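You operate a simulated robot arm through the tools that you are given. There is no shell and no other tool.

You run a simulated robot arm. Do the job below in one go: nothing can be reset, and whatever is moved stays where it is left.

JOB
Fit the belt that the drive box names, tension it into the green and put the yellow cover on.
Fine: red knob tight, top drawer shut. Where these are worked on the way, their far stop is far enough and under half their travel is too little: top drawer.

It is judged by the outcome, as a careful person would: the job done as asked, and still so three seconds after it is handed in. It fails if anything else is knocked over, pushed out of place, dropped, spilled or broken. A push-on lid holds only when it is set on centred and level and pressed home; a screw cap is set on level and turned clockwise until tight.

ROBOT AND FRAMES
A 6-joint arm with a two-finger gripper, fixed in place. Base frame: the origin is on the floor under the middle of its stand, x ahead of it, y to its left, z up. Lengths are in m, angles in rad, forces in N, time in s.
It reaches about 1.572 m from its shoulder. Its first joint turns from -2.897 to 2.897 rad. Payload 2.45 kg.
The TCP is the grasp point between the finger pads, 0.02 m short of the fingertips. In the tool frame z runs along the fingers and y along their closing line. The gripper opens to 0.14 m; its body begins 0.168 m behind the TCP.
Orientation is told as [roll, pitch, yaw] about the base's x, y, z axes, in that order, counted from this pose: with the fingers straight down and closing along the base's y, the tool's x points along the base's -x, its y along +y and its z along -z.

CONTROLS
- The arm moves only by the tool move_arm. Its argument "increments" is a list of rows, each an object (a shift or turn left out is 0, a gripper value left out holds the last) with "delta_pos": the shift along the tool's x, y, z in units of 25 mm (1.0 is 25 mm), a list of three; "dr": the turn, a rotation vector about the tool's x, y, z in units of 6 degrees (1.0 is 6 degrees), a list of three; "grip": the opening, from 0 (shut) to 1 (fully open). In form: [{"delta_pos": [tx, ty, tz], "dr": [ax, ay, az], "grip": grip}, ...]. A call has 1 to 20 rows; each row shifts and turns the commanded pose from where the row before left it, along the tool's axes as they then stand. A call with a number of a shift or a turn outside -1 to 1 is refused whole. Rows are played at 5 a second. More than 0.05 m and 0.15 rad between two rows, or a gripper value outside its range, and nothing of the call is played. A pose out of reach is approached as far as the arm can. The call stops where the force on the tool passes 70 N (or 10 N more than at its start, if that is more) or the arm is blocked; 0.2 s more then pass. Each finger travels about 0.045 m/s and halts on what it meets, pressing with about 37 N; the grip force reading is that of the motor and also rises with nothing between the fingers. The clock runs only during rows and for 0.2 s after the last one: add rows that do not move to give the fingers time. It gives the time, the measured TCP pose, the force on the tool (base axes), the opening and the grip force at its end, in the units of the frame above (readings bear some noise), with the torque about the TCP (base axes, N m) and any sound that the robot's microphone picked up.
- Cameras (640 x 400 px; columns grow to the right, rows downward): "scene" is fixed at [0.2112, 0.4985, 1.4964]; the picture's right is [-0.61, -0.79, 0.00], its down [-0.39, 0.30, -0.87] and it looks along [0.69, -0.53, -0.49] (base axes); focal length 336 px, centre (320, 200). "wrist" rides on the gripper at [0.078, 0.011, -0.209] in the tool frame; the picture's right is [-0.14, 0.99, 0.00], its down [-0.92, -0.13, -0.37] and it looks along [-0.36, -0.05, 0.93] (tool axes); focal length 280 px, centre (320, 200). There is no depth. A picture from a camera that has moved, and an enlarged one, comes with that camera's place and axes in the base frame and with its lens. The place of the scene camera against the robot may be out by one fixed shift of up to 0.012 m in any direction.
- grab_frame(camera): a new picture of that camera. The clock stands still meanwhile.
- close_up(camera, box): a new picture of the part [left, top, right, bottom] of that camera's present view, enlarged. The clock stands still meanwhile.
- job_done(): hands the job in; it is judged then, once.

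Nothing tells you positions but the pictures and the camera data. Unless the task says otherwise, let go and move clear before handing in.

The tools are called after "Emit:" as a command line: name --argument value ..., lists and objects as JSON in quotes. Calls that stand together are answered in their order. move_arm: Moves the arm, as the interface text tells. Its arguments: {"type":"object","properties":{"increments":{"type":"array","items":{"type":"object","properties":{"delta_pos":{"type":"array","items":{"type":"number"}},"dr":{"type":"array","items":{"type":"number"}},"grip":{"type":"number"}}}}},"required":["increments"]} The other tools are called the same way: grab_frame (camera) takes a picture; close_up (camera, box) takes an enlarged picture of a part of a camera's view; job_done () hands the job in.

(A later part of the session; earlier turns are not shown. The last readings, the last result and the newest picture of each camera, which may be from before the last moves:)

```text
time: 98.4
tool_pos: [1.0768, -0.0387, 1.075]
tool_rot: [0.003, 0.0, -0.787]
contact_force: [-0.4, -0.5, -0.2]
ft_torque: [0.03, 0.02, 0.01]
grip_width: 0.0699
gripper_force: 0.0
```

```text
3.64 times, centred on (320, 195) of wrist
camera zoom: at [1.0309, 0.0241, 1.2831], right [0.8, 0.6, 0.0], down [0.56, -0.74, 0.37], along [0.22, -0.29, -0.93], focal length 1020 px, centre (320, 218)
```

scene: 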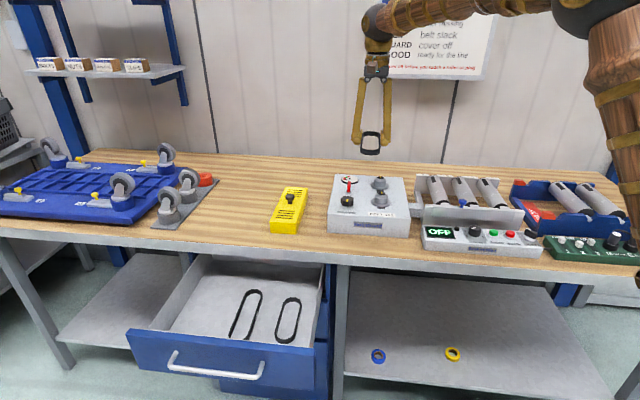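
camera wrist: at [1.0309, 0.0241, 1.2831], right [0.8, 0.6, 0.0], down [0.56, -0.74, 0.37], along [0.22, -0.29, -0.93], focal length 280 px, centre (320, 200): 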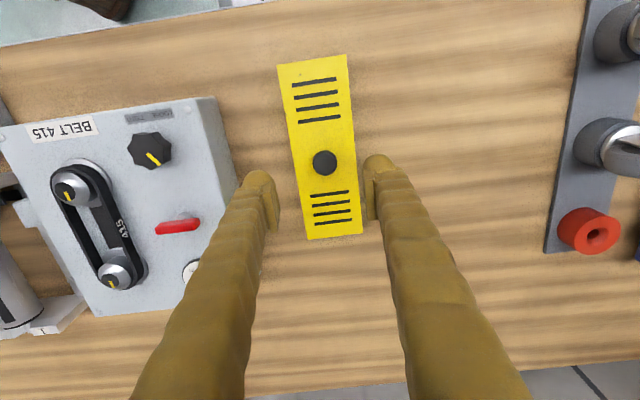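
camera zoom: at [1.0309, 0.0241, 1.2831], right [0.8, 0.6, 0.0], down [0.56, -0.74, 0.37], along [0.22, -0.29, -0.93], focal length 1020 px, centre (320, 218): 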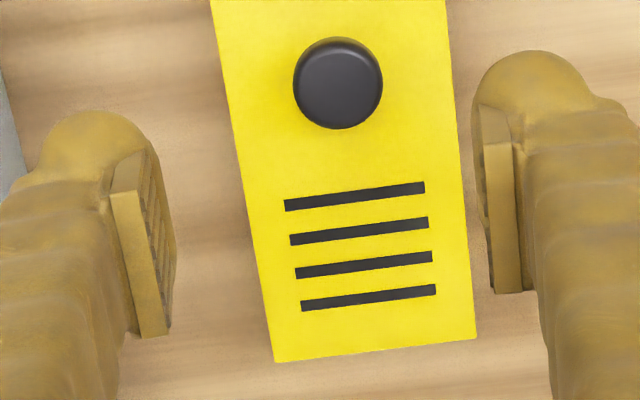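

The cover is aligned with the gripper; its knob centre is near (1.088, -0.042) with top z≈0.925. I'll centre on the knob and lower partway to check.

Emit:
move_arm --increments '[{"delta_pos": [-0.38, 0.21, 0.9], "grip": 0.45}, {"delta_pos": [0, 0, 0.9]}, {"delta_pos": [0, 0, 0.9]}, {"delta_pos": [0, 0, 0.9]}]'

Emit:
grab_frame --camera "wrist"

Emit:
close_up --camera "wrist" --box '[260, 120, 380, 230]'

Emit:
close_up --camera "scene" --box '[250, 160, 330, 240]'

```text
time: 99.4
tool_pos: [1.088, -0.0424, 0.9836]
tool_rot: [0.002, 0.0, -0.788]
contact_force: [0.8, 0.7, 0.2]
ft_torque: [0.0, -0.04, -0.02]
grip_width: 0.0631
gripper_force: 0.1
```

```text
taken
camera wrist: at [1.0416, 0.0211, 1.1932], right [0.8, 0.6, 0.0], down [0.56, -0.74, 0.37], along [0.22, -0.29, -0.93], focal length 280 px, centre (320, 200)
```

wrist: 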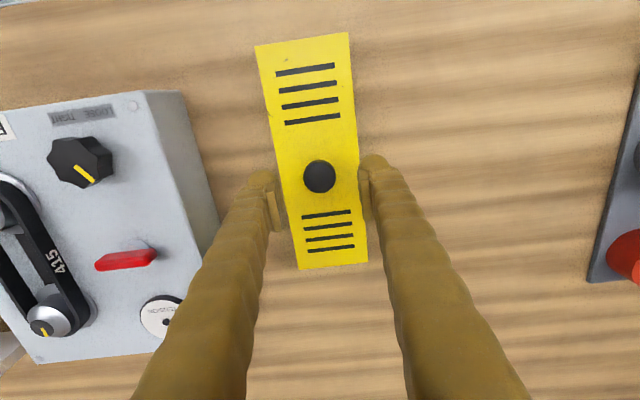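

```text
3.64 times, centred on (320, 175) of wrist
camera zoom: at [1.0416, 0.0211, 1.1932], right [0.8, 0.6, 0.0], down [0.56, -0.74, 0.37], along [0.22, -0.29, -0.93], focal length 1020 px, centre (320, 291)
```

zoom: 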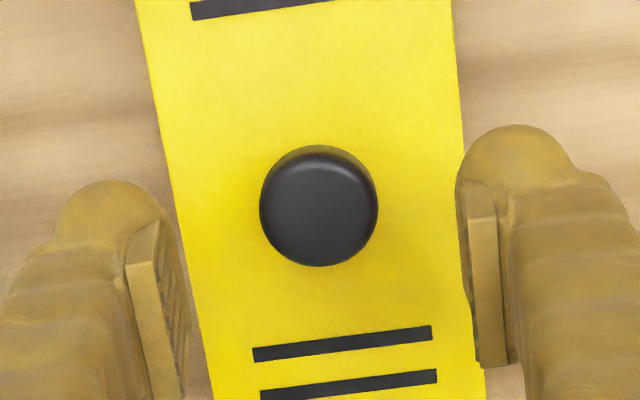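

```text
5.00 times, centred on (290, 200) of scene
camera zoom: at [0.2112, 0.4985, 1.4964], right [-0.61, -0.79, 0.0], down [-0.39, 0.3, -0.87], along [0.69, -0.53, -0.49], focal length 1683 px, centre (470, 200)
```

zoom: 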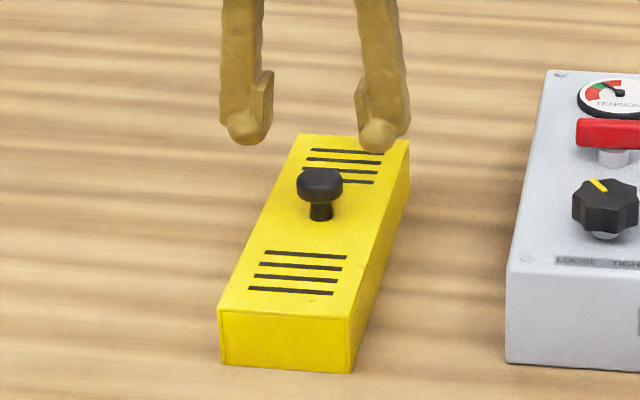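

The knob is well centred. Lowering to grip its cap.

Emit:
move_arm --increments '[{"delta_pos": [0.08, 0, 0.7], "grip": 0.4}, {"delta_pos": [0, 0, 0.7]}, {"delta_pos": [0, 0, 0.6]}]'

Emit:
close_up --camera "scene" --box '[260, 170, 320, 220]'

Emit:
close_up --camera "wrist" --box '[260, 120, 380, 230]'

```text
time: 100.2
tool_pos: [1.0882, -0.0405, 0.9334]
tool_rot: [0.002, 0.001, -0.788]
contact_force: [0.0, 0.2, -0.1]
ft_torque: [0.02, 0.0, -0.02]
grip_width: 0.0558
gripper_force: 0.0
```

```text
8.00 times, centred on (290, 195) of scene
camera zoom: at [0.2112, 0.4985, 1.4964], right [-0.61, -0.79, 0.0], down [-0.39, 0.3, -0.87], along [0.69, -0.53, -0.49], focal length 2692 px, centre (560, 240)
```

zoom: 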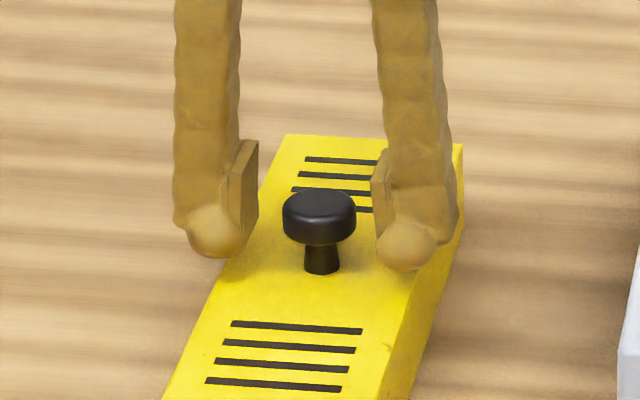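

```text
3.64 times, centred on (320, 175) of wrist
camera zoom: at [1.0407, 0.0224, 1.1433], right [0.8, 0.6, 0.0], down [0.56, -0.74, 0.37], along [0.22, -0.29, -0.93], focal length 1020 px, centre (320, 291)
```

zoom: 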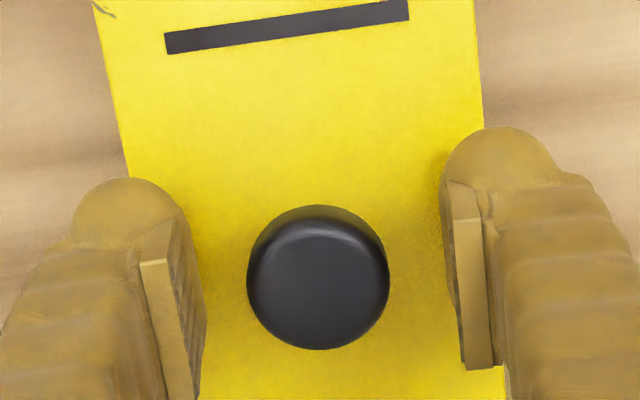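

Emit:
move_arm --increments '[{"delta_pos": [0, 0, 0.15]}, {"grip": 0.05}, {"grip": 0.05}, {"grip": 0.05}, {"grip": 0.05}]'

Emit:
close_up --camera "scene" --box '[260, 170, 320, 220]'

```text
time: 101.4
tool_pos: [1.0873, -0.0409, 0.9311]
tool_rot: [0.002, 0.0, -0.787]
contact_force: [-0.4, 0.7, -0.1]
ft_torque: [-0.01, 0.02, -0.01]
grip_width: 0.0277
gripper_force: 37.1
```

```text
8.00 times, centred on (290, 195) of scene
camera zoom: at [0.2112, 0.4985, 1.4964], right [-0.61, -0.79, 0.0], down [-0.39, 0.3, -0.87], along [0.69, -0.53, -0.49], focal length 2692 px, centre (560, 240)
```

zoom: 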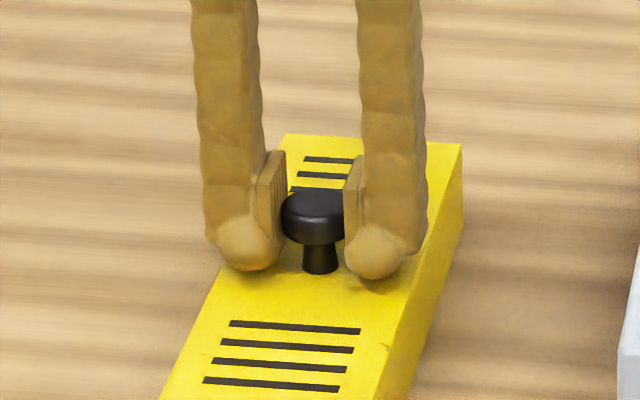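

The knob cap is gripped (28 mm). Lifting slowly and checking the cover hangs level.

Emit:
move_arm --increments '[{"delta_pos": [0, 0, -0.3], "grip": 0.05}, {"delta_pos": [0, 0, -0.5]}, {"delta_pos": [0, 0, -0.8]}, {"delta_pos": [0, 0, -0.8]}]'

Emit:
close_up --camera "scene" --box '[230, 140, 340, 240]'

Emit:
grab_frame --camera "wrist"

```text
time: 102.4
tool_pos: [1.0877, -0.0413, 0.9899]
tool_rot: [0.002, -0.002, -0.787]
contact_force: [0.2, -0.6, -2.7]
ft_torque: [-0.01, 0.0, -0.01]
grip_width: 0.0277
gripper_force: 37.1
```

```text
4.00 times, centred on (285, 190) of scene
camera zoom: at [0.2112, 0.4985, 1.4964], right [-0.61, -0.79, 0.0], down [-0.39, 0.3, -0.87], along [0.69, -0.53, -0.49], focal length 1346 px, centre (460, 240)
```

zoom: 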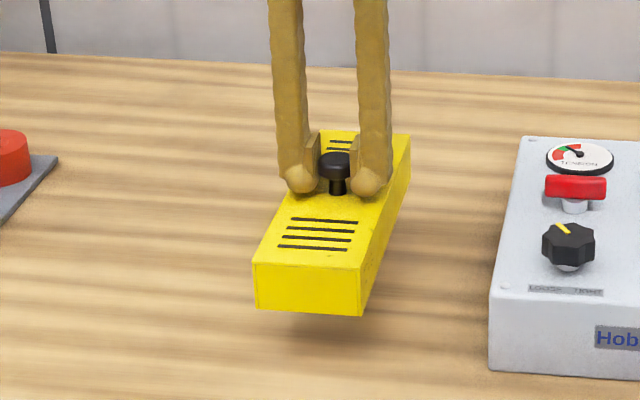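

```text
taken
camera wrist: at [1.0405, 0.0218, 1.1994], right [0.8, 0.6, 0.0], down [0.56, -0.74, 0.37], along [0.22, -0.29, -0.93], focal length 280 px, centre (320, 200)
```

wrist: 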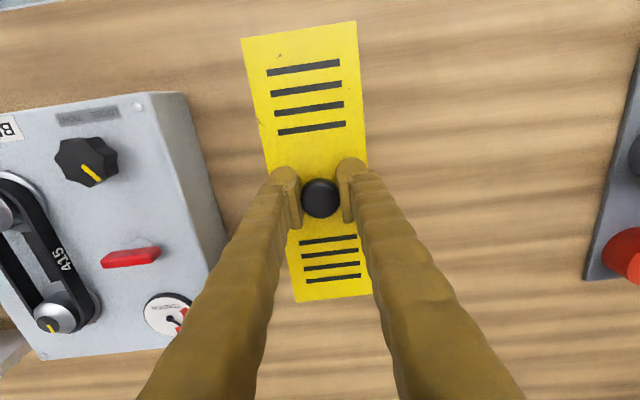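

The cover hangs level and aligned with the gripper. I'll raise it and carry it over the pulleys (target centre ≈ (0.905, -0.296)).

Emit:
close_up --camera "wrist" --box '[230, 10, 390, 110]'

Emit:
close_up --camera "wrist" --box '[270, 220, 390, 320]'

Emit:
move_arm --increments '[{"delta_pos": [0, 0, -0.8], "grip": 0.05}, {"delta_pos": [0, 0, -0.8]}, {"delta_pos": [0, 0, -0.8]}, {"delta_pos": [0, 0, -0.8]}, {"delta_pos": [0, 0, -0.8]}, {"delta_pos": [-0.1515, -0.949, 0]}, {"delta_pos": [-0.1515, -0.949, 0]}, {"delta_pos": [-0.1515, -0.949, 0]}, {"delta_pos": [-0.1515, -0.949, 0]}, {"delta_pos": [-0.1515, -0.949, 0]}, {"delta_pos": [-0.1515, -0.949, 0]}, {"delta_pos": [-0.1515, -0.949, 0]}, {"delta_pos": [-0.1515, -0.949, 0]}, {"delta_pos": [-0.1515, -0.949, 0]}, {"delta_pos": [-0.1515, -0.949, 0]}, {"delta_pos": [-0.1515, -0.949, 0]}, {"delta_pos": [-0.1515, -0.949, 0]}, {"delta_pos": [-0.1515, -0.949, 0]}]'

Emit:
grab_frame --camera "wrist"

Emit:
grab_frame --camera "scene"

```text
4.00 times, centred on (310, 60) of wrist
camera zoom: at [1.0405, 0.0218, 1.1994], right [0.8, 0.6, 0.0], down [0.56, -0.74, 0.37], along [0.22, -0.29, -0.93], focal length 1122 px, centre (360, 760)
```

zoom: 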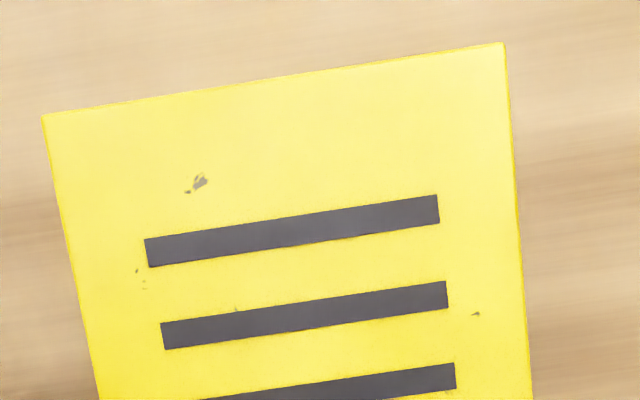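

```text
4.00 times, centred on (330, 270) of wrist
camera zoom: at [1.0405, 0.0218, 1.1994], right [0.8, 0.6, 0.0], down [0.56, -0.74, 0.37], along [0.22, -0.29, -0.93], focal length 1122 px, centre (280, -80)
```

zoom: 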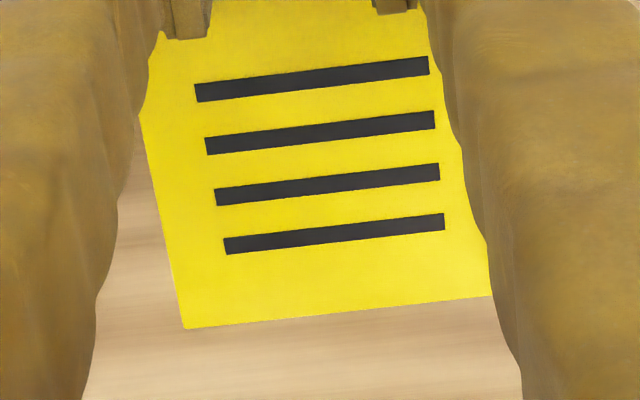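

```text
time: 106.2
tool_pos: [0.9036, -0.2935, 1.0897]
tool_rot: [0.001, 0.0, -0.787]
contact_force: [1.0, 0.5, -2.8]
ft_torque: [0.02, 0.01, 0.02]
grip_width: 0.0278
gripper_force: 37.2
```

```text
taken
camera wrist: at [0.8568, -0.2304, 1.2986], right [0.8, 0.6, 0.0], down [0.56, -0.74, 0.37], along [0.22, -0.29, -0.93], focal length 280 px, centre (320, 200)
```

wrist: 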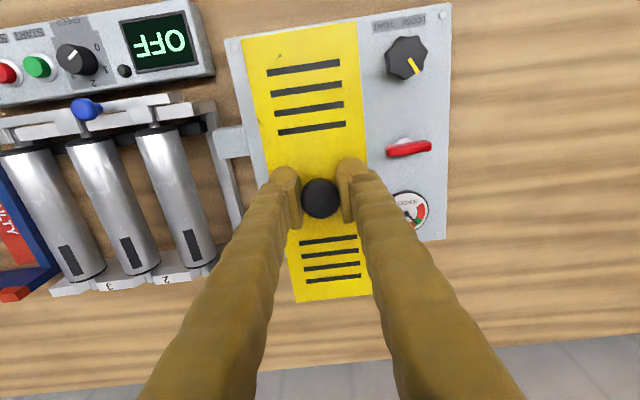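

```text
taken
```

scene: 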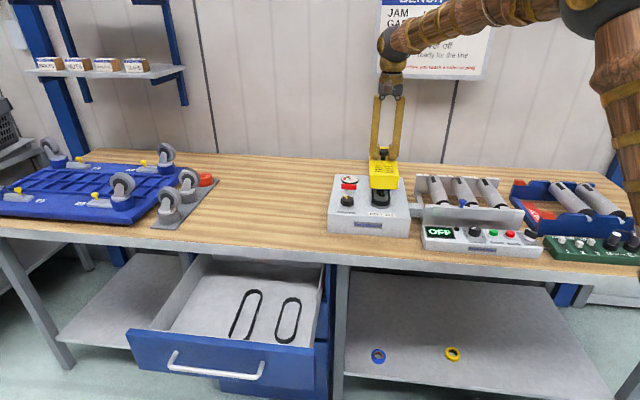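

The cover is aligned with the pulley line and nearly centred. I'll trim the position by ~3 mm and lower to just above the pulley tops for a check.

Emit:
move_arm --increments '[{"delta_pos": [-0.1, -0.04, 0.7], "grip": 0.05}, {"delta_pos": [0, 0, 0.7]}, {"delta_pos": [0, 0, 0.7]}]'

Emit:
grab_frame --camera "wrist"

Emit:
close_up --camera "scene" --box '[320, 140, 430, 240]'

```text
time: 107.0
tool_pos: [0.9045, -0.2955, 1.0375]
tool_rot: [0.002, -0.001, -0.788]
contact_force: [-0.1, -0.2, -2.5]
ft_torque: [-0.02, -0.02, 0.01]
grip_width: 0.0276
gripper_force: 37.2
```

```text
taken
camera wrist: at [0.8574, -0.2331, 1.2462], right [0.8, 0.6, 0.0], down [0.56, -0.74, 0.37], along [0.22, -0.29, -0.93], focal length 280 px, centre (320, 200)
```

wrist: 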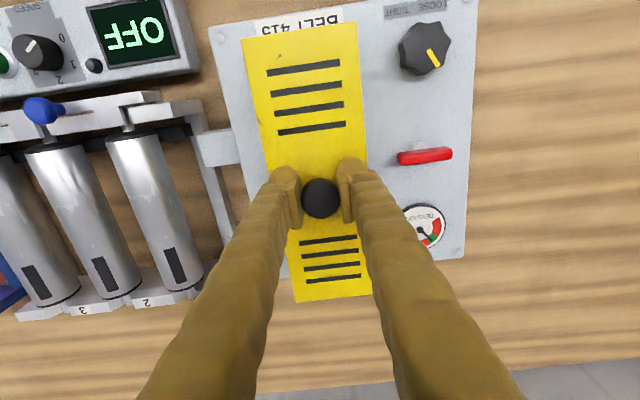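

```text
4.00 times, centred on (375, 190) of scene
camera zoom: at [0.2112, 0.4985, 1.4964], right [-0.61, -0.79, 0.0], down [-0.39, 0.3, -0.87], along [0.69, -0.53, -0.49], focal length 1346 px, centre (100, 240)
```

zoom: 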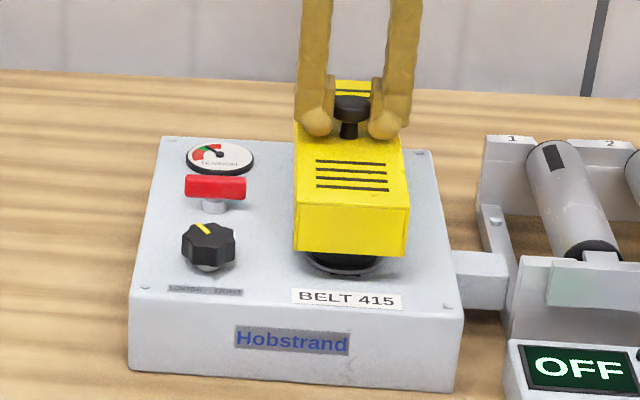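

The cover is straight above the pulleys. Lowering it gently toward the box top.

Emit:
move_arm --increments '[{"delta_pos": [0, 0, 0.4], "grip": 0.05}, {"delta_pos": [0, 0, 0.4]}, {"delta_pos": [0, 0, 0.2]}]'

Emit:
close_up --camera "scene" --box '[330, 150, 420, 230]'

```text
time: 107.8
tool_pos: [0.9052, -0.2952, 1.0135]
tool_rot: [0.002, 0.001, -0.787]
contact_force: [-0.2, -1.8, -3.5]
ft_torque: [0.03, 0.0, 0.02]
grip_width: 0.0278
gripper_force: 36.7
```

```text
5.00 times, centred on (375, 190) of scene
camera zoom: at [0.2112, 0.4985, 1.4964], right [-0.61, -0.79, 0.0], down [-0.39, 0.3, -0.87], along [0.69, -0.53, -0.49], focal length 1683 px, centre (45, 250)
```

zoom: 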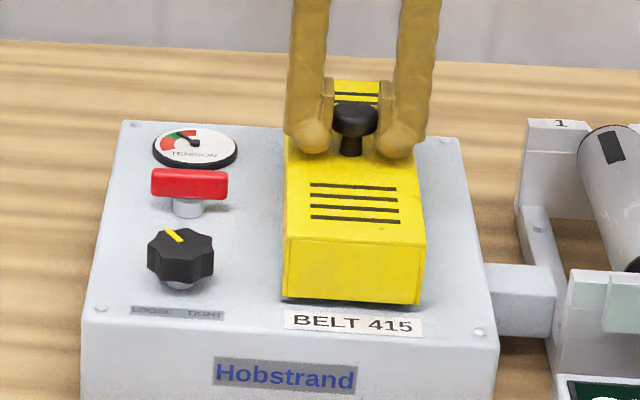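

Emit:
move_arm --increments '[{"delta_pos": [0, 0, 0.2], "grip": 0.05}, {"delta_pos": [0, 0, 0.15]}]'

Emit:
close_up --camera "scene" --box '[330, 150, 420, 230]'

Emit:
grab_frame --camera "wrist"

```text
time: 108.4
tool_pos: [0.9056, -0.2953, 1.0061]
tool_rot: [0.002, -0.003, -0.787]
contact_force: [-2.3, 0.4, 12.9]
ft_torque: [0.18, 0.18, -0.07]
grip_width: 0.0277
gripper_force: 37.0
```

```text
5.00 times, centred on (375, 190) of scene
camera zoom: at [0.2112, 0.4985, 1.4964], right [-0.61, -0.79, 0.0], down [-0.39, 0.3, -0.87], along [0.69, -0.53, -0.49], focal length 1683 px, centre (45, 250)
```

zoom: 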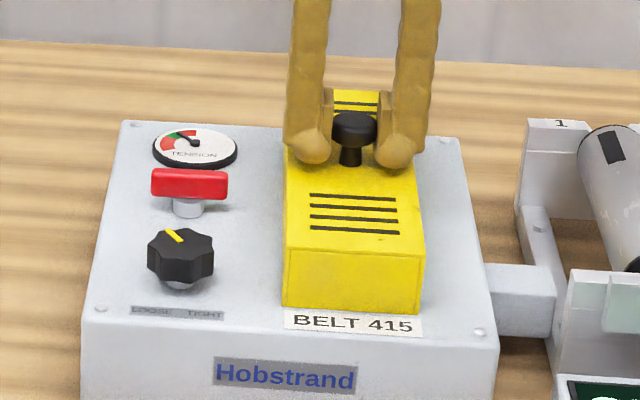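

```text
taken
camera wrist: at [0.8577, -0.2325, 1.214], right [0.8, 0.6, 0.0], down [0.56, -0.74, 0.37], along [0.22, -0.29, -0.93], focal length 280 px, centre (320, 200)
```

wrist: 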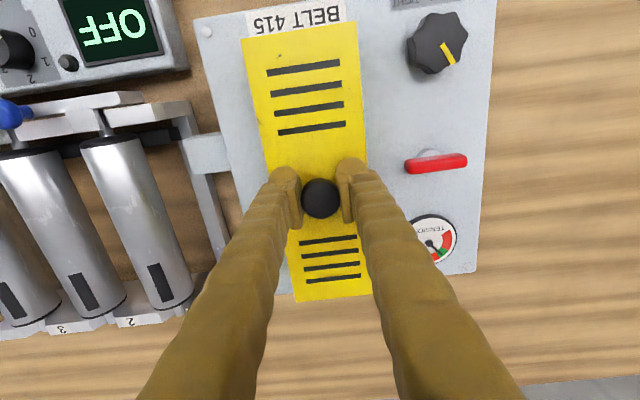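

Contact begins (13 N). I'll look closely at the cover's base edges before pressing home.

Emit:
close_up --camera "scene" --box '[365, 185, 425, 225]'

Emit:
close_up --camera "wrist" --box '[200, 0, 400, 120]'

Emit:
close_up --camera "wrist" --box '[260, 220, 400, 320]'

```text
10.00 times, centred on (395, 205) of scene
camera zoom: at [0.2112, 0.4985, 1.4964], right [-0.61, -0.79, 0.0], down [-0.39, 0.3, -0.87], along [0.69, -0.53, -0.49], focal length 3365 px, centre (-430, 150)
```

zoom: 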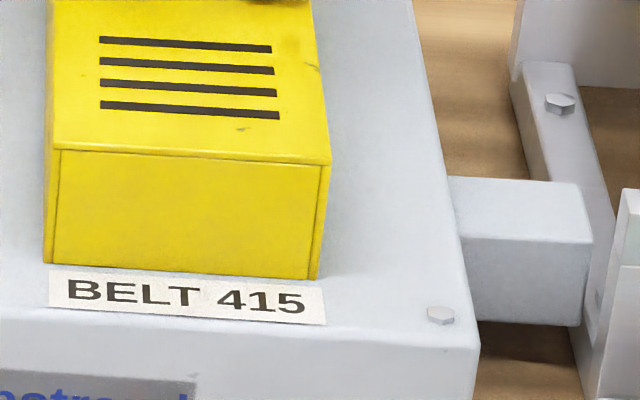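

```text
3.20 times, centred on (300, 60) of wrist
camera zoom: at [0.8577, -0.2325, 1.214], right [0.8, 0.6, 0.0], down [0.56, -0.74, 0.37], along [0.22, -0.29, -0.93], focal length 897 px, centre (384, 648)
```

zoom: 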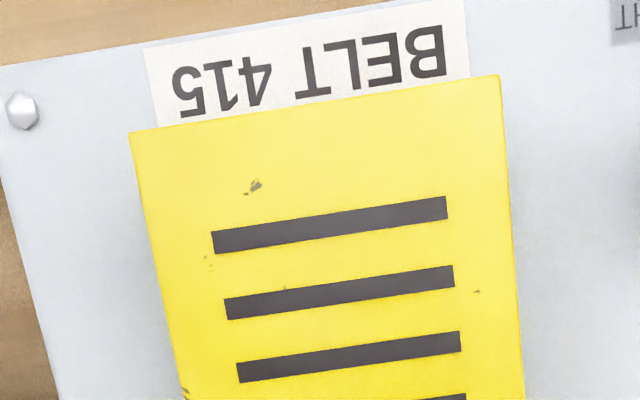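

```text
4.00 times, centred on (330, 270) of wrist
camera zoom: at [0.8577, -0.2325, 1.214], right [0.8, 0.6, 0.0], down [0.56, -0.74, 0.37], along [0.22, -0.29, -0.93], focal length 1122 px, centre (280, -80)
```

zoom: 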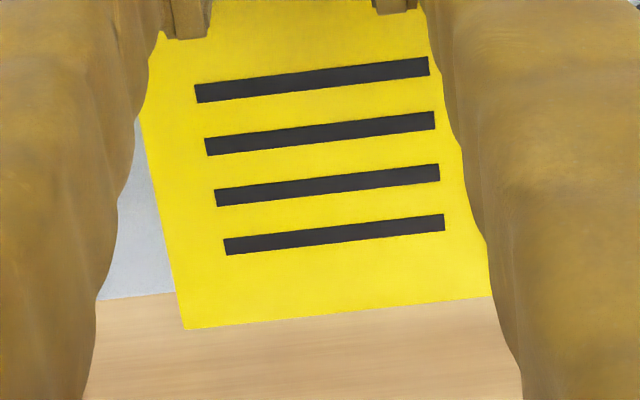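

The cover sits flush by the label. Now I'll press down in small increments and watch for it seating.

Emit:
move_arm --increments '[{"delta_pos": [0, 0, 0.1], "grip": 0.05}]'

Emit:
close_up --camera "scene" --box '[330, 150, 420, 230]'

```text
time: 108.8
tool_pos: [0.9042, -0.2954, 1.0036]
tool_rot: [0.002, -0.002, -0.786]
contact_force: [-2.9, -0.9, 31.6]
ft_torque: [-0.11, -0.04, -0.02]
grip_width: 0.0278
gripper_force: 36.7
```

```text
5.00 times, centred on (375, 190) of scene
camera zoom: at [0.2112, 0.4985, 1.4964], right [-0.61, -0.79, 0.0], down [-0.39, 0.3, -0.87], along [0.69, -0.53, -0.49], focal length 1683 px, centre (45, 250)
```

zoom: 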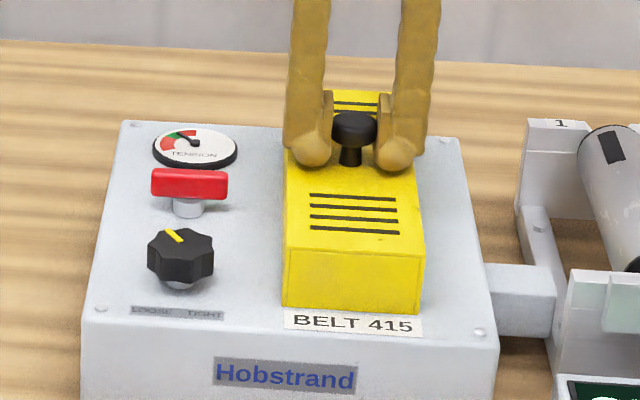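

It settled 2.5 mm further and is now bearing evenly. One more press to be sure it is home.

Emit:
move_arm --increments '[{"delta_pos": [0, 0, 0.1], "grip": 0.05}, {}]'

Emit:
close_up --camera "scene" --box '[365, 185, 425, 225]'

```text
time: 109.4
tool_pos: [0.9043, -0.2953, 1.0003]
tool_rot: [0.003, -0.001, -0.787]
contact_force: [6.5, -1.7, 37.3]
ft_torque: [-0.15, 0.0, 0.01]
grip_width: 0.0276
gripper_force: 37.0
```

```text
10.00 times, centred on (395, 205) of scene
camera zoom: at [0.2112, 0.4985, 1.4964], right [-0.61, -0.79, 0.0], down [-0.39, 0.3, -0.87], along [0.69, -0.53, -0.49], focal length 3365 px, centre (-430, 150)
```

zoom: 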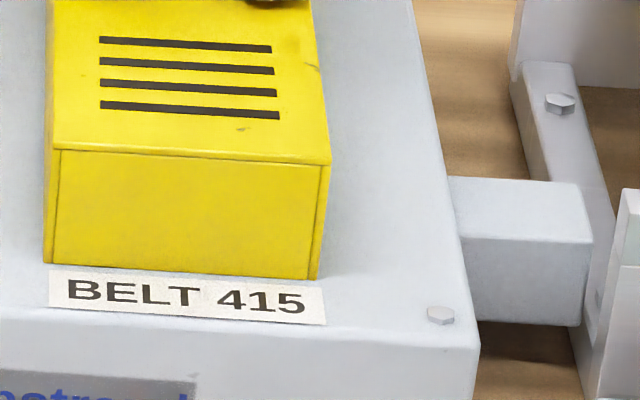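

The fingers began slipping on the cap at ~37 N while the cover stayed put, so it is down on the box. I'll release and press on the knob's top with closed fingers to make sure it's fully home.

Emit:
move_arm --increments '[{"delta_pos": [0, 0, -0.1], "grip": 0.42}, {"grip": 0.42}, {"grip": 0.42}, {"delta_pos": [0, 0, -0.8]}, {"delta_pos": [0, 0, -0.9]}, {"grip": 0}, {"grip": 0}, {"grip": 0}, {"grip": 0}]'

Emit:
grab_frame --camera "wrist"

Emit:
close_up --camera "scene" --box '[330, 140, 420, 230]'

```text
time: 111.4
tool_pos: [0.9046, -0.2958, 1.0438]
tool_rot: [0.004, 0.0, -0.787]
contact_force: [-0.1, 0.4, -0.1]
ft_torque: [0.0, -0.03, 0.0]
grip_width: 0.0003
gripper_force: 23.2
```

```text
taken
camera wrist: at [0.858, -0.2324, 1.2522], right [0.8, 0.6, 0.0], down [0.56, -0.74, 0.37], along [0.22, -0.29, -0.93], focal length 280 px, centre (320, 200)
```

wrist: 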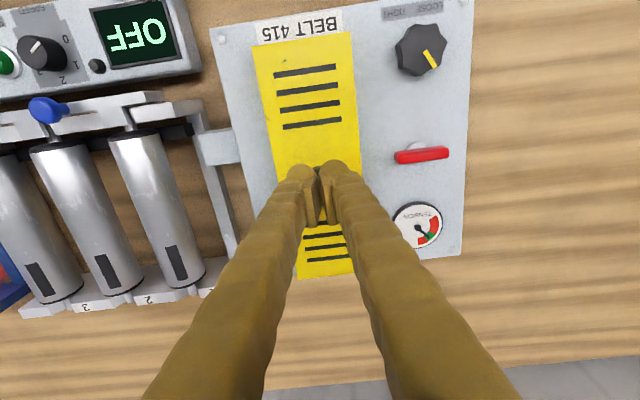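

```text
4.44 times, centred on (375, 185) of scene
camera zoom: at [0.2112, 0.4985, 1.4964], right [-0.61, -0.79, 0.0], down [-0.39, 0.3, -0.87], along [0.69, -0.53, -0.49], focal length 1496 px, centre (76, 267)
```

zoom: 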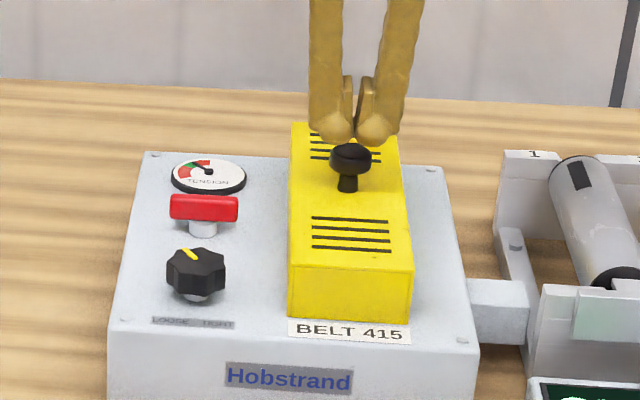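

Emit:
move_arm --increments '[{"delta_pos": [0, 0, 0.4], "grip": 0}, {"delta_pos": [0, 0, 0.2]}, {"delta_pos": [0, 0, 0.1]}]'

```text
time: 112.2
tool_pos: [0.9041, -0.2953, 1.0304]
tool_rot: [0.004, -0.006, -0.788]
contact_force: [-14.2, 4.2, 66.5]
ft_torque: [-0.02, 0.34, -0.09]
grip_width: 0.006
gripper_force: 29.5
```

Pressed on the knob with about 66 N. I'll back off and inspect the cover's seating.

Emit:
move_arm --increments '[{"delta_pos": [0, 0, -0.3], "grip": 0}, {"delta_pos": [0, 0, -1]}, {"delta_pos": [0, 0, -1]}, {"delta_pos": [0, 0, -1], "grip": 0.4}]'

Emit:
grab_frame --camera "wrist"

Emit:
close_up --camera "scene" --box '[330, 150, 420, 230]'

Emit:
close_up --camera "wrist" --box '[220, 20, 460, 280]'

```text
time: 113.2
tool_pos: [0.9041, -0.2945, 1.1074]
tool_rot: [0.001, 0.0, -0.787]
contact_force: [-0.4, 0.0, -0.5]
ft_torque: [-0.01, 0.02, 0.0]
grip_width: 0.0337
gripper_force: 0.0
```

```text
taken
camera wrist: at [0.8577, -0.2324, 1.3164], right [0.8, 0.6, 0.0], down [0.56, -0.74, 0.37], along [0.22, -0.29, -0.93], focal length 280 px, centre (320, 200)
```

wrist: 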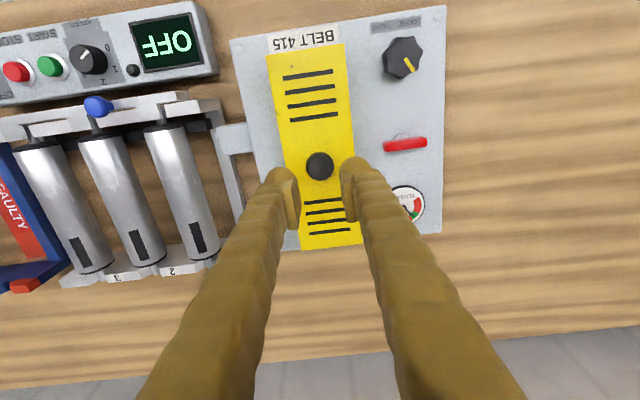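

```text
5.00 times, centred on (375, 190) of scene
camera zoom: at [0.2112, 0.4985, 1.4964], right [-0.61, -0.79, 0.0], down [-0.39, 0.3, -0.87], along [0.69, -0.53, -0.49], focal length 1683 px, centre (45, 250)
```

zoom: 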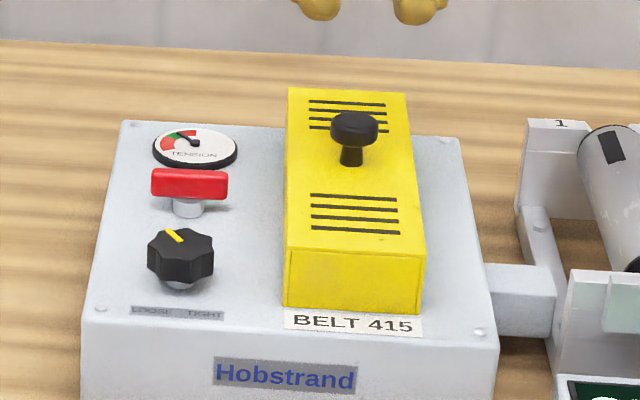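

```text
1.54 times, centred on (340, 150) of wrist
camera zoom: at [0.8577, -0.2324, 1.3164], right [0.8, 0.6, 0.0], down [0.56, -0.74, 0.37], along [0.22, -0.29, -0.93], focal length 431 px, centre (289, 277)
```

zoom: 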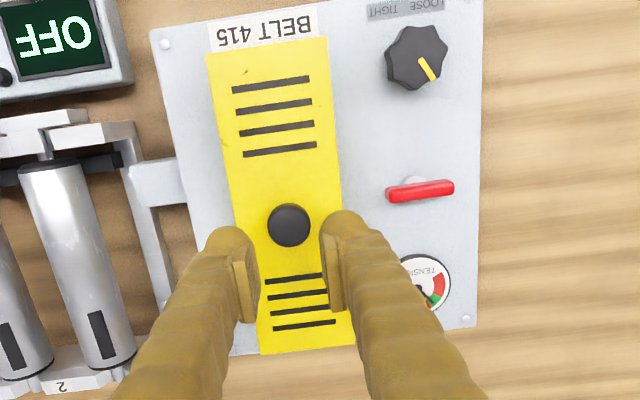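

The cover is seated level, right up to the label, over both pulleys. Last job: shut the top drawer. I'll travel back in front of it.

Emit:
close_up --camera "wrist" --box '[380, 170, 440, 230]'

Emit:
move_arm --increments '[{"delta_pos": [0.98, 0.544, -0.1], "grip": 0.6}, {"delta_pos": [0.98, 0.544, -0.1]}, {"delta_pos": [0.98, 0.544, 0]}, {"delta_pos": [0.98, 0.544, 0]}, {"delta_pos": [0.98, 0.544, 0]}, {"delta_pos": [0.98, 0.544, 0]}, {"delta_pos": [0.98, 0.544, 0]}, {"delta_pos": [0.98, 0.544, 0]}, {"delta_pos": [0.98, 0.544, 0]}, {"delta_pos": [0.98, 0.544, 0]}, {"delta_pos": [0.98, 0.544, 0]}, {"delta_pos": [0.98, 0.544, 0]}, {"delta_pos": [0.98, 0.544, 0]}, {"delta_pos": [0.98, 0.544, 0]}, {"delta_pos": [0.98, 0.544, 0]}, {"delta_pos": [0.98, 0.544, 0]}, {"delta_pos": [0.98, 0.544, 0]}, {"delta_pos": [0.98, 0.544, 0]}, {"delta_pos": [0.98, 0.544, 0]}, {"delta_pos": [0.98, 0.544, 0]}]'

Emit:
move_arm --increments '[{"delta_pos": [0.98, 0.544, 0]}, {"delta_pos": [0.98, 0.544, 0]}, {"delta_pos": [0.98, 0.544, 0]}, {"delta_pos": [0.98, 0.544, 0]}, {"delta_pos": [0.98, 0.544, 0]}, {"delta_pos": [0.98, 0.544, 0]}, {"delta_pos": [0.98, 0.544, 0]}, {"delta_pos": [0.98, 0.544, 0]}]'

Emit:
move_arm --increments '[{"dr": [0, 0, -1]}, {"dr": [0, 0, -1]}, {"dr": [0, 0, -1]}, {"dr": [0, 0, -1]}, {"dr": [0, 0, -1]}, {"dr": [0, 0, -1]}, {"dr": [0, 0, -1]}, {"dr": [0, 0, -1]}, {"dr": [0, 0, -1]}, {"dr": [0, 0, -1]}, {"dr": [0, 0, -1]}, {"dr": [0, 0, -1]}, {"dr": [0, 0, -1]}, {"dr": [0, 0, -1]}, {"dr": [0, 0, -1]}]'

Emit:
grab_frame --camera "wrist"

Emit:
grab_frame --camera "scene"

```text
6.67 times, centred on (410, 200) of wrist
camera zoom: at [0.8577, -0.2324, 1.3164], right [0.8, 0.6, 0.0], down [0.56, -0.74, 0.37], along [0.22, -0.29, -0.93], focal length 1869 px, centre (-280, 200)
```

zoom: 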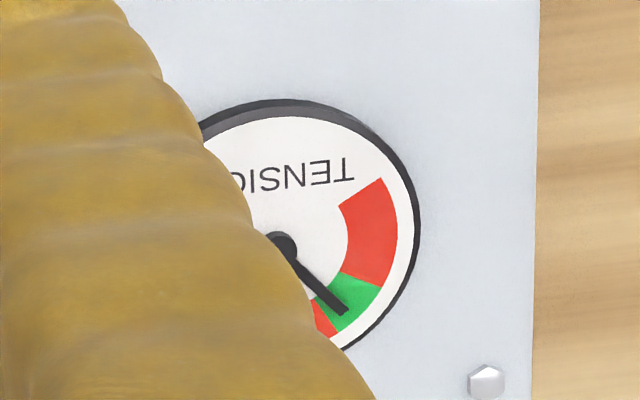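

```text
time: 117.4
tool_pos: [0.7509, 0.2442, 1.1149]
tool_rot: [0.002, -0.001, -0.789]
contact_force: [0.4, 0.4, 0.1]
ft_torque: [-0.02, -0.03, -0.03]
grip_width: 0.0844
gripper_force: 0.1
```

```text
time: 119.2
tool_pos: [0.6903, 0.4604, 1.1141]
tool_rot: [0.002, 0.001, -0.788]
contact_force: [0.0, 0.5, -0.1]
ft_torque: [0.0, 0.0, 0.02]
grip_width: 0.0838
gripper_force: 0.0
```

```text
time: 122.4
tool_pos: [0.6895, 0.4595, 1.1136]
tool_rot: [0.001, -0.002, 0.785]
contact_force: [-0.9, 0.6, -0.4]
ft_torque: [-0.02, -0.01, 0.01]
grip_width: 0.0839
gripper_force: 0.0
```

```text
taken
camera wrist: at [0.6277, 0.4119, 1.3228], right [-0.6, 0.8, 0.0], down [0.74, 0.56, 0.37], along [0.29, 0.22, -0.93], focal length 280 px, centre (320, 200)
```

wrist: 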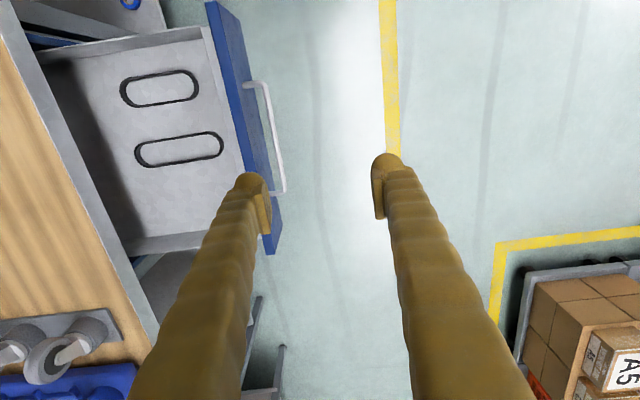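

```text
taken
```

scene: 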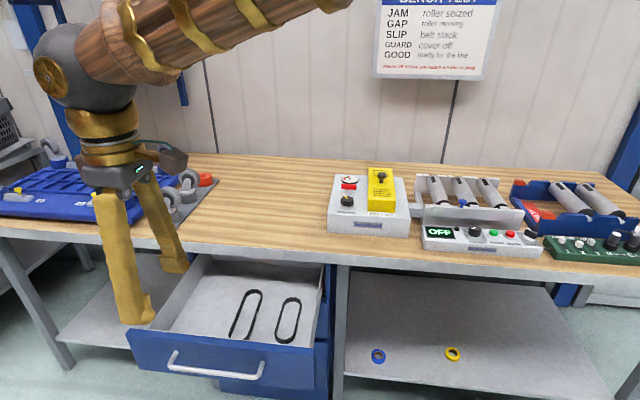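

The drawer is still open at its stop with its handle near n≈0.26, and the gauge remains green. I'll tilt the gripper horizontal and lower it to the handle.

Emit:
move_arm --increments '[{"dr": [1, 0, 0]}, {"dr": [1, 0, 0]}, {"dr": [1, 0, 0]}, {"dr": [1, 0, 0]}, {"dr": [1, 0, 0]}, {"dr": [1, 0, 0]}, {"dr": [1, 0, 0]}, {"dr": [1, 0, 0]}, {"dr": [1, 0, 0]}, {"dr": [1, 0, 0]}, {"dr": [1, 0, 0]}, {"dr": [1, 0, 0]}, {"dr": [1, 0, 0]}, {"dr": [1, 0, 0]}, {"dr": [1, 0, 0]}]'

Emit:
move_arm --increments '[{"delta_pos": [0, 1, 0]}, {"delta_pos": [0, 1, 0]}, {"delta_pos": [0, 1, 0]}, {"delta_pos": [0, 1, 0]}, {"delta_pos": [0, 1, 0]}, {"delta_pos": [0, 1, 0]}, {"delta_pos": [0, 1, 0]}, {"delta_pos": [0, 1, 0]}, {"delta_pos": [0, 1, 0]}, {"delta_pos": [0, 1, 0]}, {"delta_pos": [0, 1, 0]}, {"delta_pos": [0, 1, 0]}, {"delta_pos": [0, 1, 0]}, {"delta_pos": [0, 1, 0]}, {"delta_pos": [0, 0.3, 0]}]'

Emit:
grab_frame --camera "wrist"

Emit:
grab_frame --camera "scene"

```text
time: 125.6
tool_pos: [0.6893, 0.4594, 1.1147]
tool_rot: [-1.575, 0.0, 0.784]
contact_force: [-0.7, 0.4, -0.8]
ft_torque: [0.02, 0.02, -0.03]
grip_width: 0.0838
gripper_force: 0.0
```

```text
time: 128.8
tool_pos: [0.6896, 0.46, 0.7565]
tool_rot: [-1.571, -0.002, 0.785]
contact_force: [-0.6, -0.4, -0.1]
ft_torque: [0.01, -0.04, -0.02]
grip_width: 0.084
gripper_force: 0.1
```

```text
taken
camera wrist: at [0.4882, 0.5526, 0.7455], right [0.1, 0.1, -0.99], down [0.39, 0.91, 0.13], along [0.91, -0.4, 0.05], focal length 280 px, centre (320, 200)
```

wrist: 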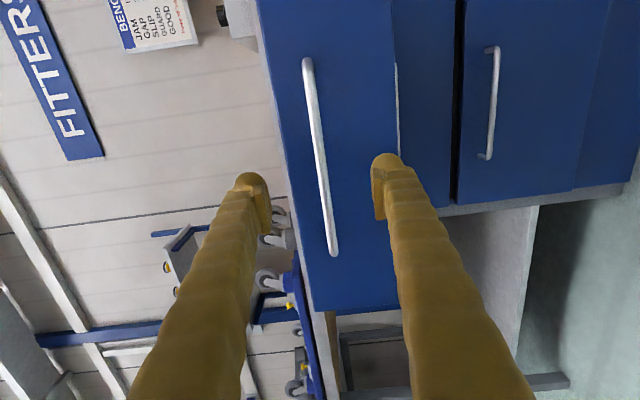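

```text
taken
```

scene: 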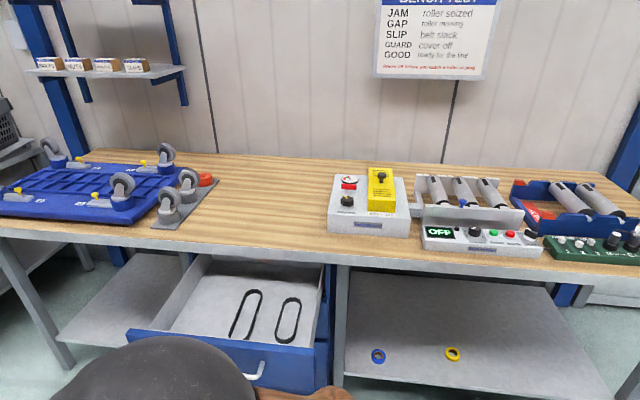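

The bar is centred between the fingers. I'll advance, grip it and then push the drawer in.

Emit:
move_arm --increments '[{"delta_pos": [0, 0, 0.9]}, {"delta_pos": [0, 0, 0.9]}, {"delta_pos": [0, 0, 0.9]}, {"delta_pos": [0, 0, 0.7]}]'

Emit:
grab_frame --camera "wrist"

```text
time: 129.8
tool_pos: [0.7504, 0.4, 0.7565]
tool_rot: [-1.572, -0.002, 0.784]
contact_force: [0.2, 0.3, -0.4]
ft_torque: [-0.01, 0.01, 0.0]
grip_width: 0.0841
gripper_force: 0.0
```

```text
taken
camera wrist: at [0.5481, 0.4927, 0.7454], right [0.1, 0.1, -0.99], down [0.39, 0.91, 0.13], along [0.92, -0.4, 0.05], focal length 280 px, centre (320, 200)
```

wrist: 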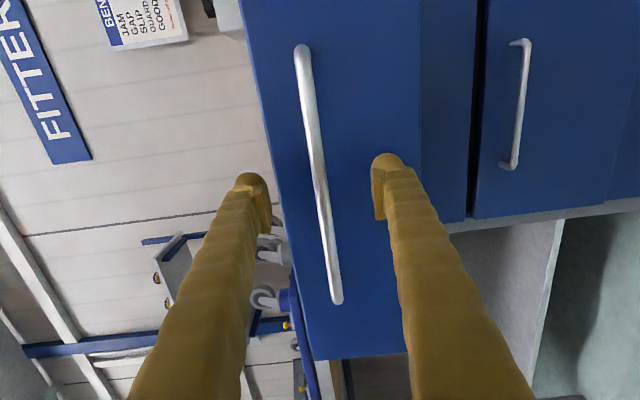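

Emit:
move_arm --increments '[{"delta_pos": [0, 0, 0.6]}, {"grip": 0}, {"grip": 0}, {"grip": 0}, {"grip": 0}, {"grip": 0}, {"grip": 0}]'

Emit:
grab_frame --camera "wrist"

```text
time: 131.4
tool_pos: [0.7605, 0.39, 0.7561]
tool_rot: [-1.569, 0.002, 0.783]
contact_force: [5.6, 3.1, -34.0]
ft_torque: [-0.12, -0.22, 0.06]
grip_width: 0.0064
gripper_force: 34.9
```

```text
taken
camera wrist: at [0.5589, 0.4819, 0.7444], right [0.1, 0.1, -0.99], down [0.39, 0.91, 0.13], along [0.92, -0.4, 0.05], focal length 280 px, centre (320, 200)
```

wrist: 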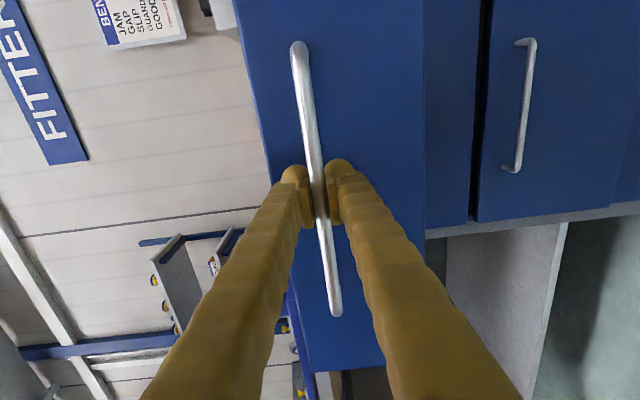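

Gripped. Relieving the vertical load and pushing the drawer in.

Emit:
move_arm --increments '[{"delta_pos": [0, 0.1, 0], "grip": 0}, {"delta_pos": [0, 0, 0.5]}, {"delta_pos": [0, 0, 0.8]}, {"delta_pos": [0, 0, 0.8]}, {"delta_pos": [0, 0, 0.8]}, {"delta_pos": [0, 0, 0.8]}]'

```text
time: 132.8
tool_pos: [0.8268, 0.3237, 0.7543]
tool_rot: [-1.572, -0.002, 0.784]
contact_force: [5.4, 3.8, 16.1]
ft_torque: [-0.04, 0.26, -0.26]
grip_width: 0.0063
gripper_force: 35.2
```

Emit:
move_arm --increments '[{"delta_pos": [0, -0.04, 0.8], "grip": 0}, {"delta_pos": [0, 0, 0.8]}, {"delta_pos": [0, 0, 0.8]}, {"delta_pos": [0, 0, 0.8]}, {"delta_pos": [0, 0, 0.8]}, {"delta_pos": [0, 0, 0.8]}]'

Emit:
grab_frame --camera "wrist"

```text
time: 134.2
tool_pos: [0.9102, 0.2404, 0.7548]
tool_rot: [-1.57, -0.002, 0.784]
contact_force: [4.9, 4.1, 16.2]
ft_torque: [0.04, 0.18, -0.41]
grip_width: 0.0063
gripper_force: 34.6
```

```text
taken
camera wrist: at [0.7092, 0.3317, 0.7437], right [0.1, 0.1, -0.99], down [0.39, 0.91, 0.13], along [0.91, -0.4, 0.05], focal length 280 px, centre (320, 200)
```

wrist: 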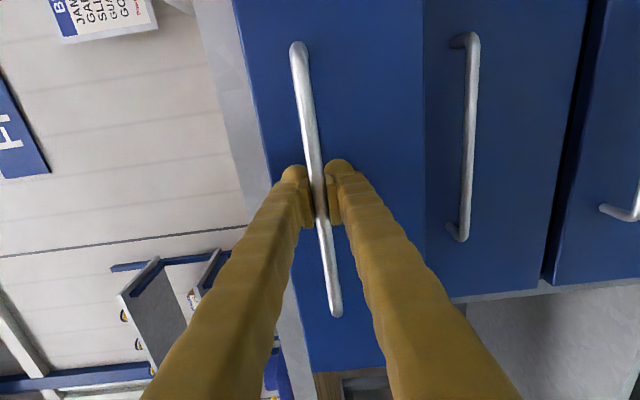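

Most of the way in. Continuing gently toward fully shut.

Emit:
move_arm --increments '[{"delta_pos": [0, 0, 0.8], "grip": 0}, {"delta_pos": [0, 0, 0.8]}, {"delta_pos": [0, 0, 0.8]}, {"delta_pos": [0, 0, 0.6]}]'

Emit:
move_arm --increments '[{"delta_pos": [0, 0, 0.3], "grip": 0}, {"delta_pos": [0, 0, 0.3]}]'

Emit:
grab_frame --camera "wrist"

```text
time: 135.2
tool_pos: [0.9647, 0.1852, 0.7555]
tool_rot: [-1.571, 0.0, 0.782]
contact_force: [11.1, 8.5, -4.7]
ft_torque: [0.0, 0.01, 0.07]
grip_width: 0.0063
gripper_force: 34.8
```

```text
time: 135.8
tool_pos: [0.9746, 0.1747, 0.755]
tool_rot: [-1.572, -0.003, 0.787]
contact_force: [17.7, 17.2, -8.1]
ft_torque: [-0.1, 0.01, -0.27]
grip_width: 0.0064
gripper_force: 34.6
```

```text
taken
camera wrist: at [0.7724, 0.2679, 0.7439], right [0.1, 0.1, -0.99], down [0.39, 0.91, 0.13], along [0.92, -0.4, 0.05], focal length 280 px, centre (320, 200)
```

wrist: 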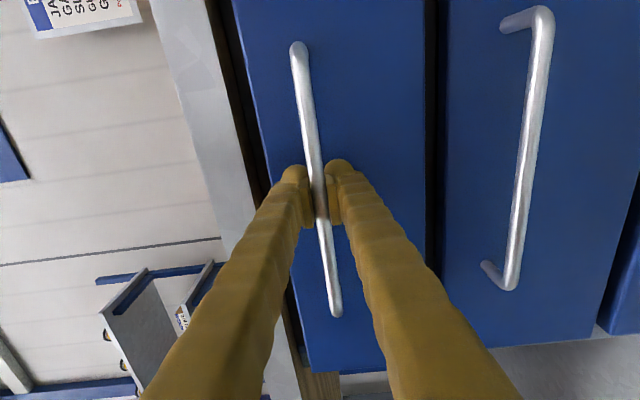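

Emit:
move_arm --increments '[{"delta_pos": [0.05, -0.02, 0.2], "grip": 0}, {"delta_pos": [0, 0, 0.2]}]'

Emit:
close_up --camera "scene" --box '[180, 240, 340, 340]'

```text
time: 136.4
tool_pos: [0.9798, 0.1667, 0.7551]
tool_rot: [-1.573, 0.001, 0.785]
contact_force: [15.4, 18.2, -16.3]
ft_torque: [-0.06, -0.11, 0.02]
grip_width: 0.0064
gripper_force: 34.6
```

```text
4.00 times, centred on (260, 290) of scene
camera zoom: at [0.2112, 0.4985, 1.4964], right [-0.61, -0.79, 0.0], down [-0.39, 0.3, -0.87], along [0.69, -0.53, -0.49], focal length 1346 px, centre (560, -160)
```

zoom: 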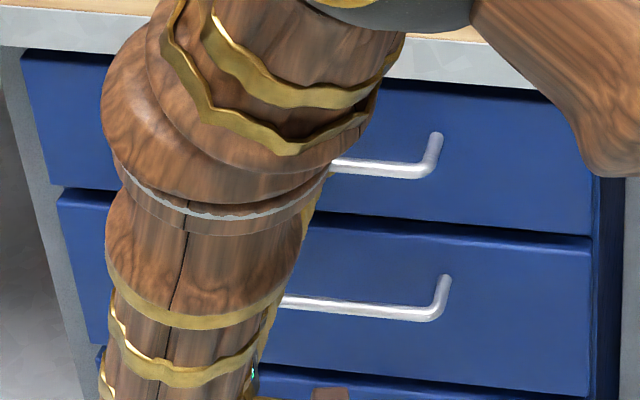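

Emit:
move_arm --increments '[{"delta_pos": [0.06, 0, 0.15], "grip": 0}, {"delta_pos": [0, 0, 0.1]}]'

```text
time: 137.0
tool_pos: [0.9834, 0.1618, 0.7552]
tool_rot: [-1.571, 0.001, 0.785]
contact_force: [-18.5, 17.1, -15.0]
ft_torque: [-0.11, -0.15, 0.05]
grip_width: 0.006
gripper_force: 34.1
```

Emit:
move_arm --increments '[{"delta_pos": [0, 0, 0.1], "grip": 0}]'

Emit:
grab_frame --camera "wrist"

```text
time: 137.4
tool_pos: [0.9853, 0.16, 0.7555]
tool_rot: [-1.57, -0.002, 0.783]
contact_force: [-20.8, 12.1, -17.7]
ft_torque: [-0.17, -0.2, 0.06]
grip_width: 0.006
gripper_force: 33.9
```

```text
taken
camera wrist: at [0.7833, 0.2524, 0.7441], right [0.1, 0.1, -0.99], down [0.39, 0.91, 0.13], along [0.91, -0.4, 0.05], focal length 280 px, centre (320, 200)
```

wrist: 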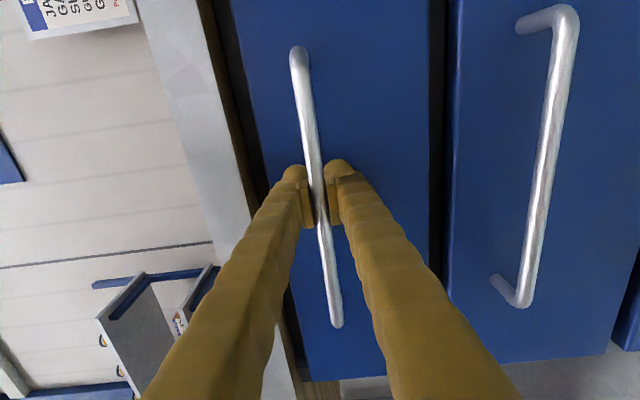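

The drawer has met its stop (fingers now slide on the bar). I'll release, back away and check.

Emit:
move_arm --increments '[{"delta_pos": [0, 0, -0.1], "grip": 0.5}, {"grip": 0.5}, {"grip": 0.5}, {"grip": 0.5}, {"grip": 0.5}, {"delta_pos": [0, 0, -0.8]}, {"delta_pos": [0, 0, -1]}, {"delta_pos": [0, 0, -1]}, {"delta_pos": [0, 0, -1]}, {"delta_pos": [0, 0, -1]}, {"delta_pos": [0, 0, -1]}, {"delta_pos": [0, 0, -1]}, {"delta_pos": [0, 0, -1]}, {"delta_pos": [0, 0, -1]}]'

Emit:
grab_frame --camera "wrist"

Emit:
grab_frame --camera "scene"

```text
time: 140.4
tool_pos: [0.8291, 0.3174, 0.7565]
tool_rot: [-1.572, -0.001, 0.785]
contact_force: [-0.1, -0.9, 0.2]
ft_torque: [0.03, 0.0, 0.04]
grip_width: 0.0701
gripper_force: 0.1
```

```text
taken
camera wrist: at [0.627, 0.4097, 0.7447], right [0.1, 0.1, -0.99], down [0.39, 0.91, 0.13], along [0.91, -0.4, 0.05], focal length 280 px, centre (320, 200)
```

wrist: 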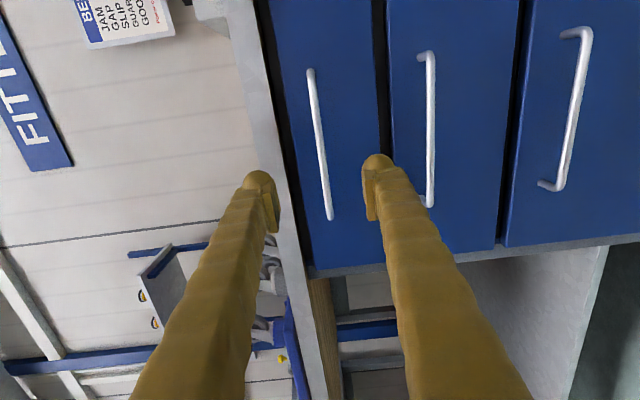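

```text
taken
```

scene: 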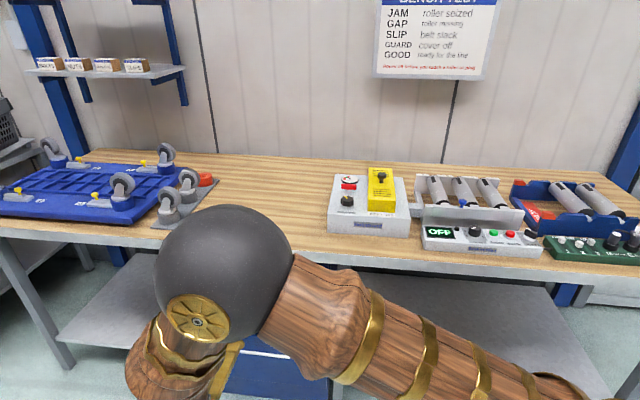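

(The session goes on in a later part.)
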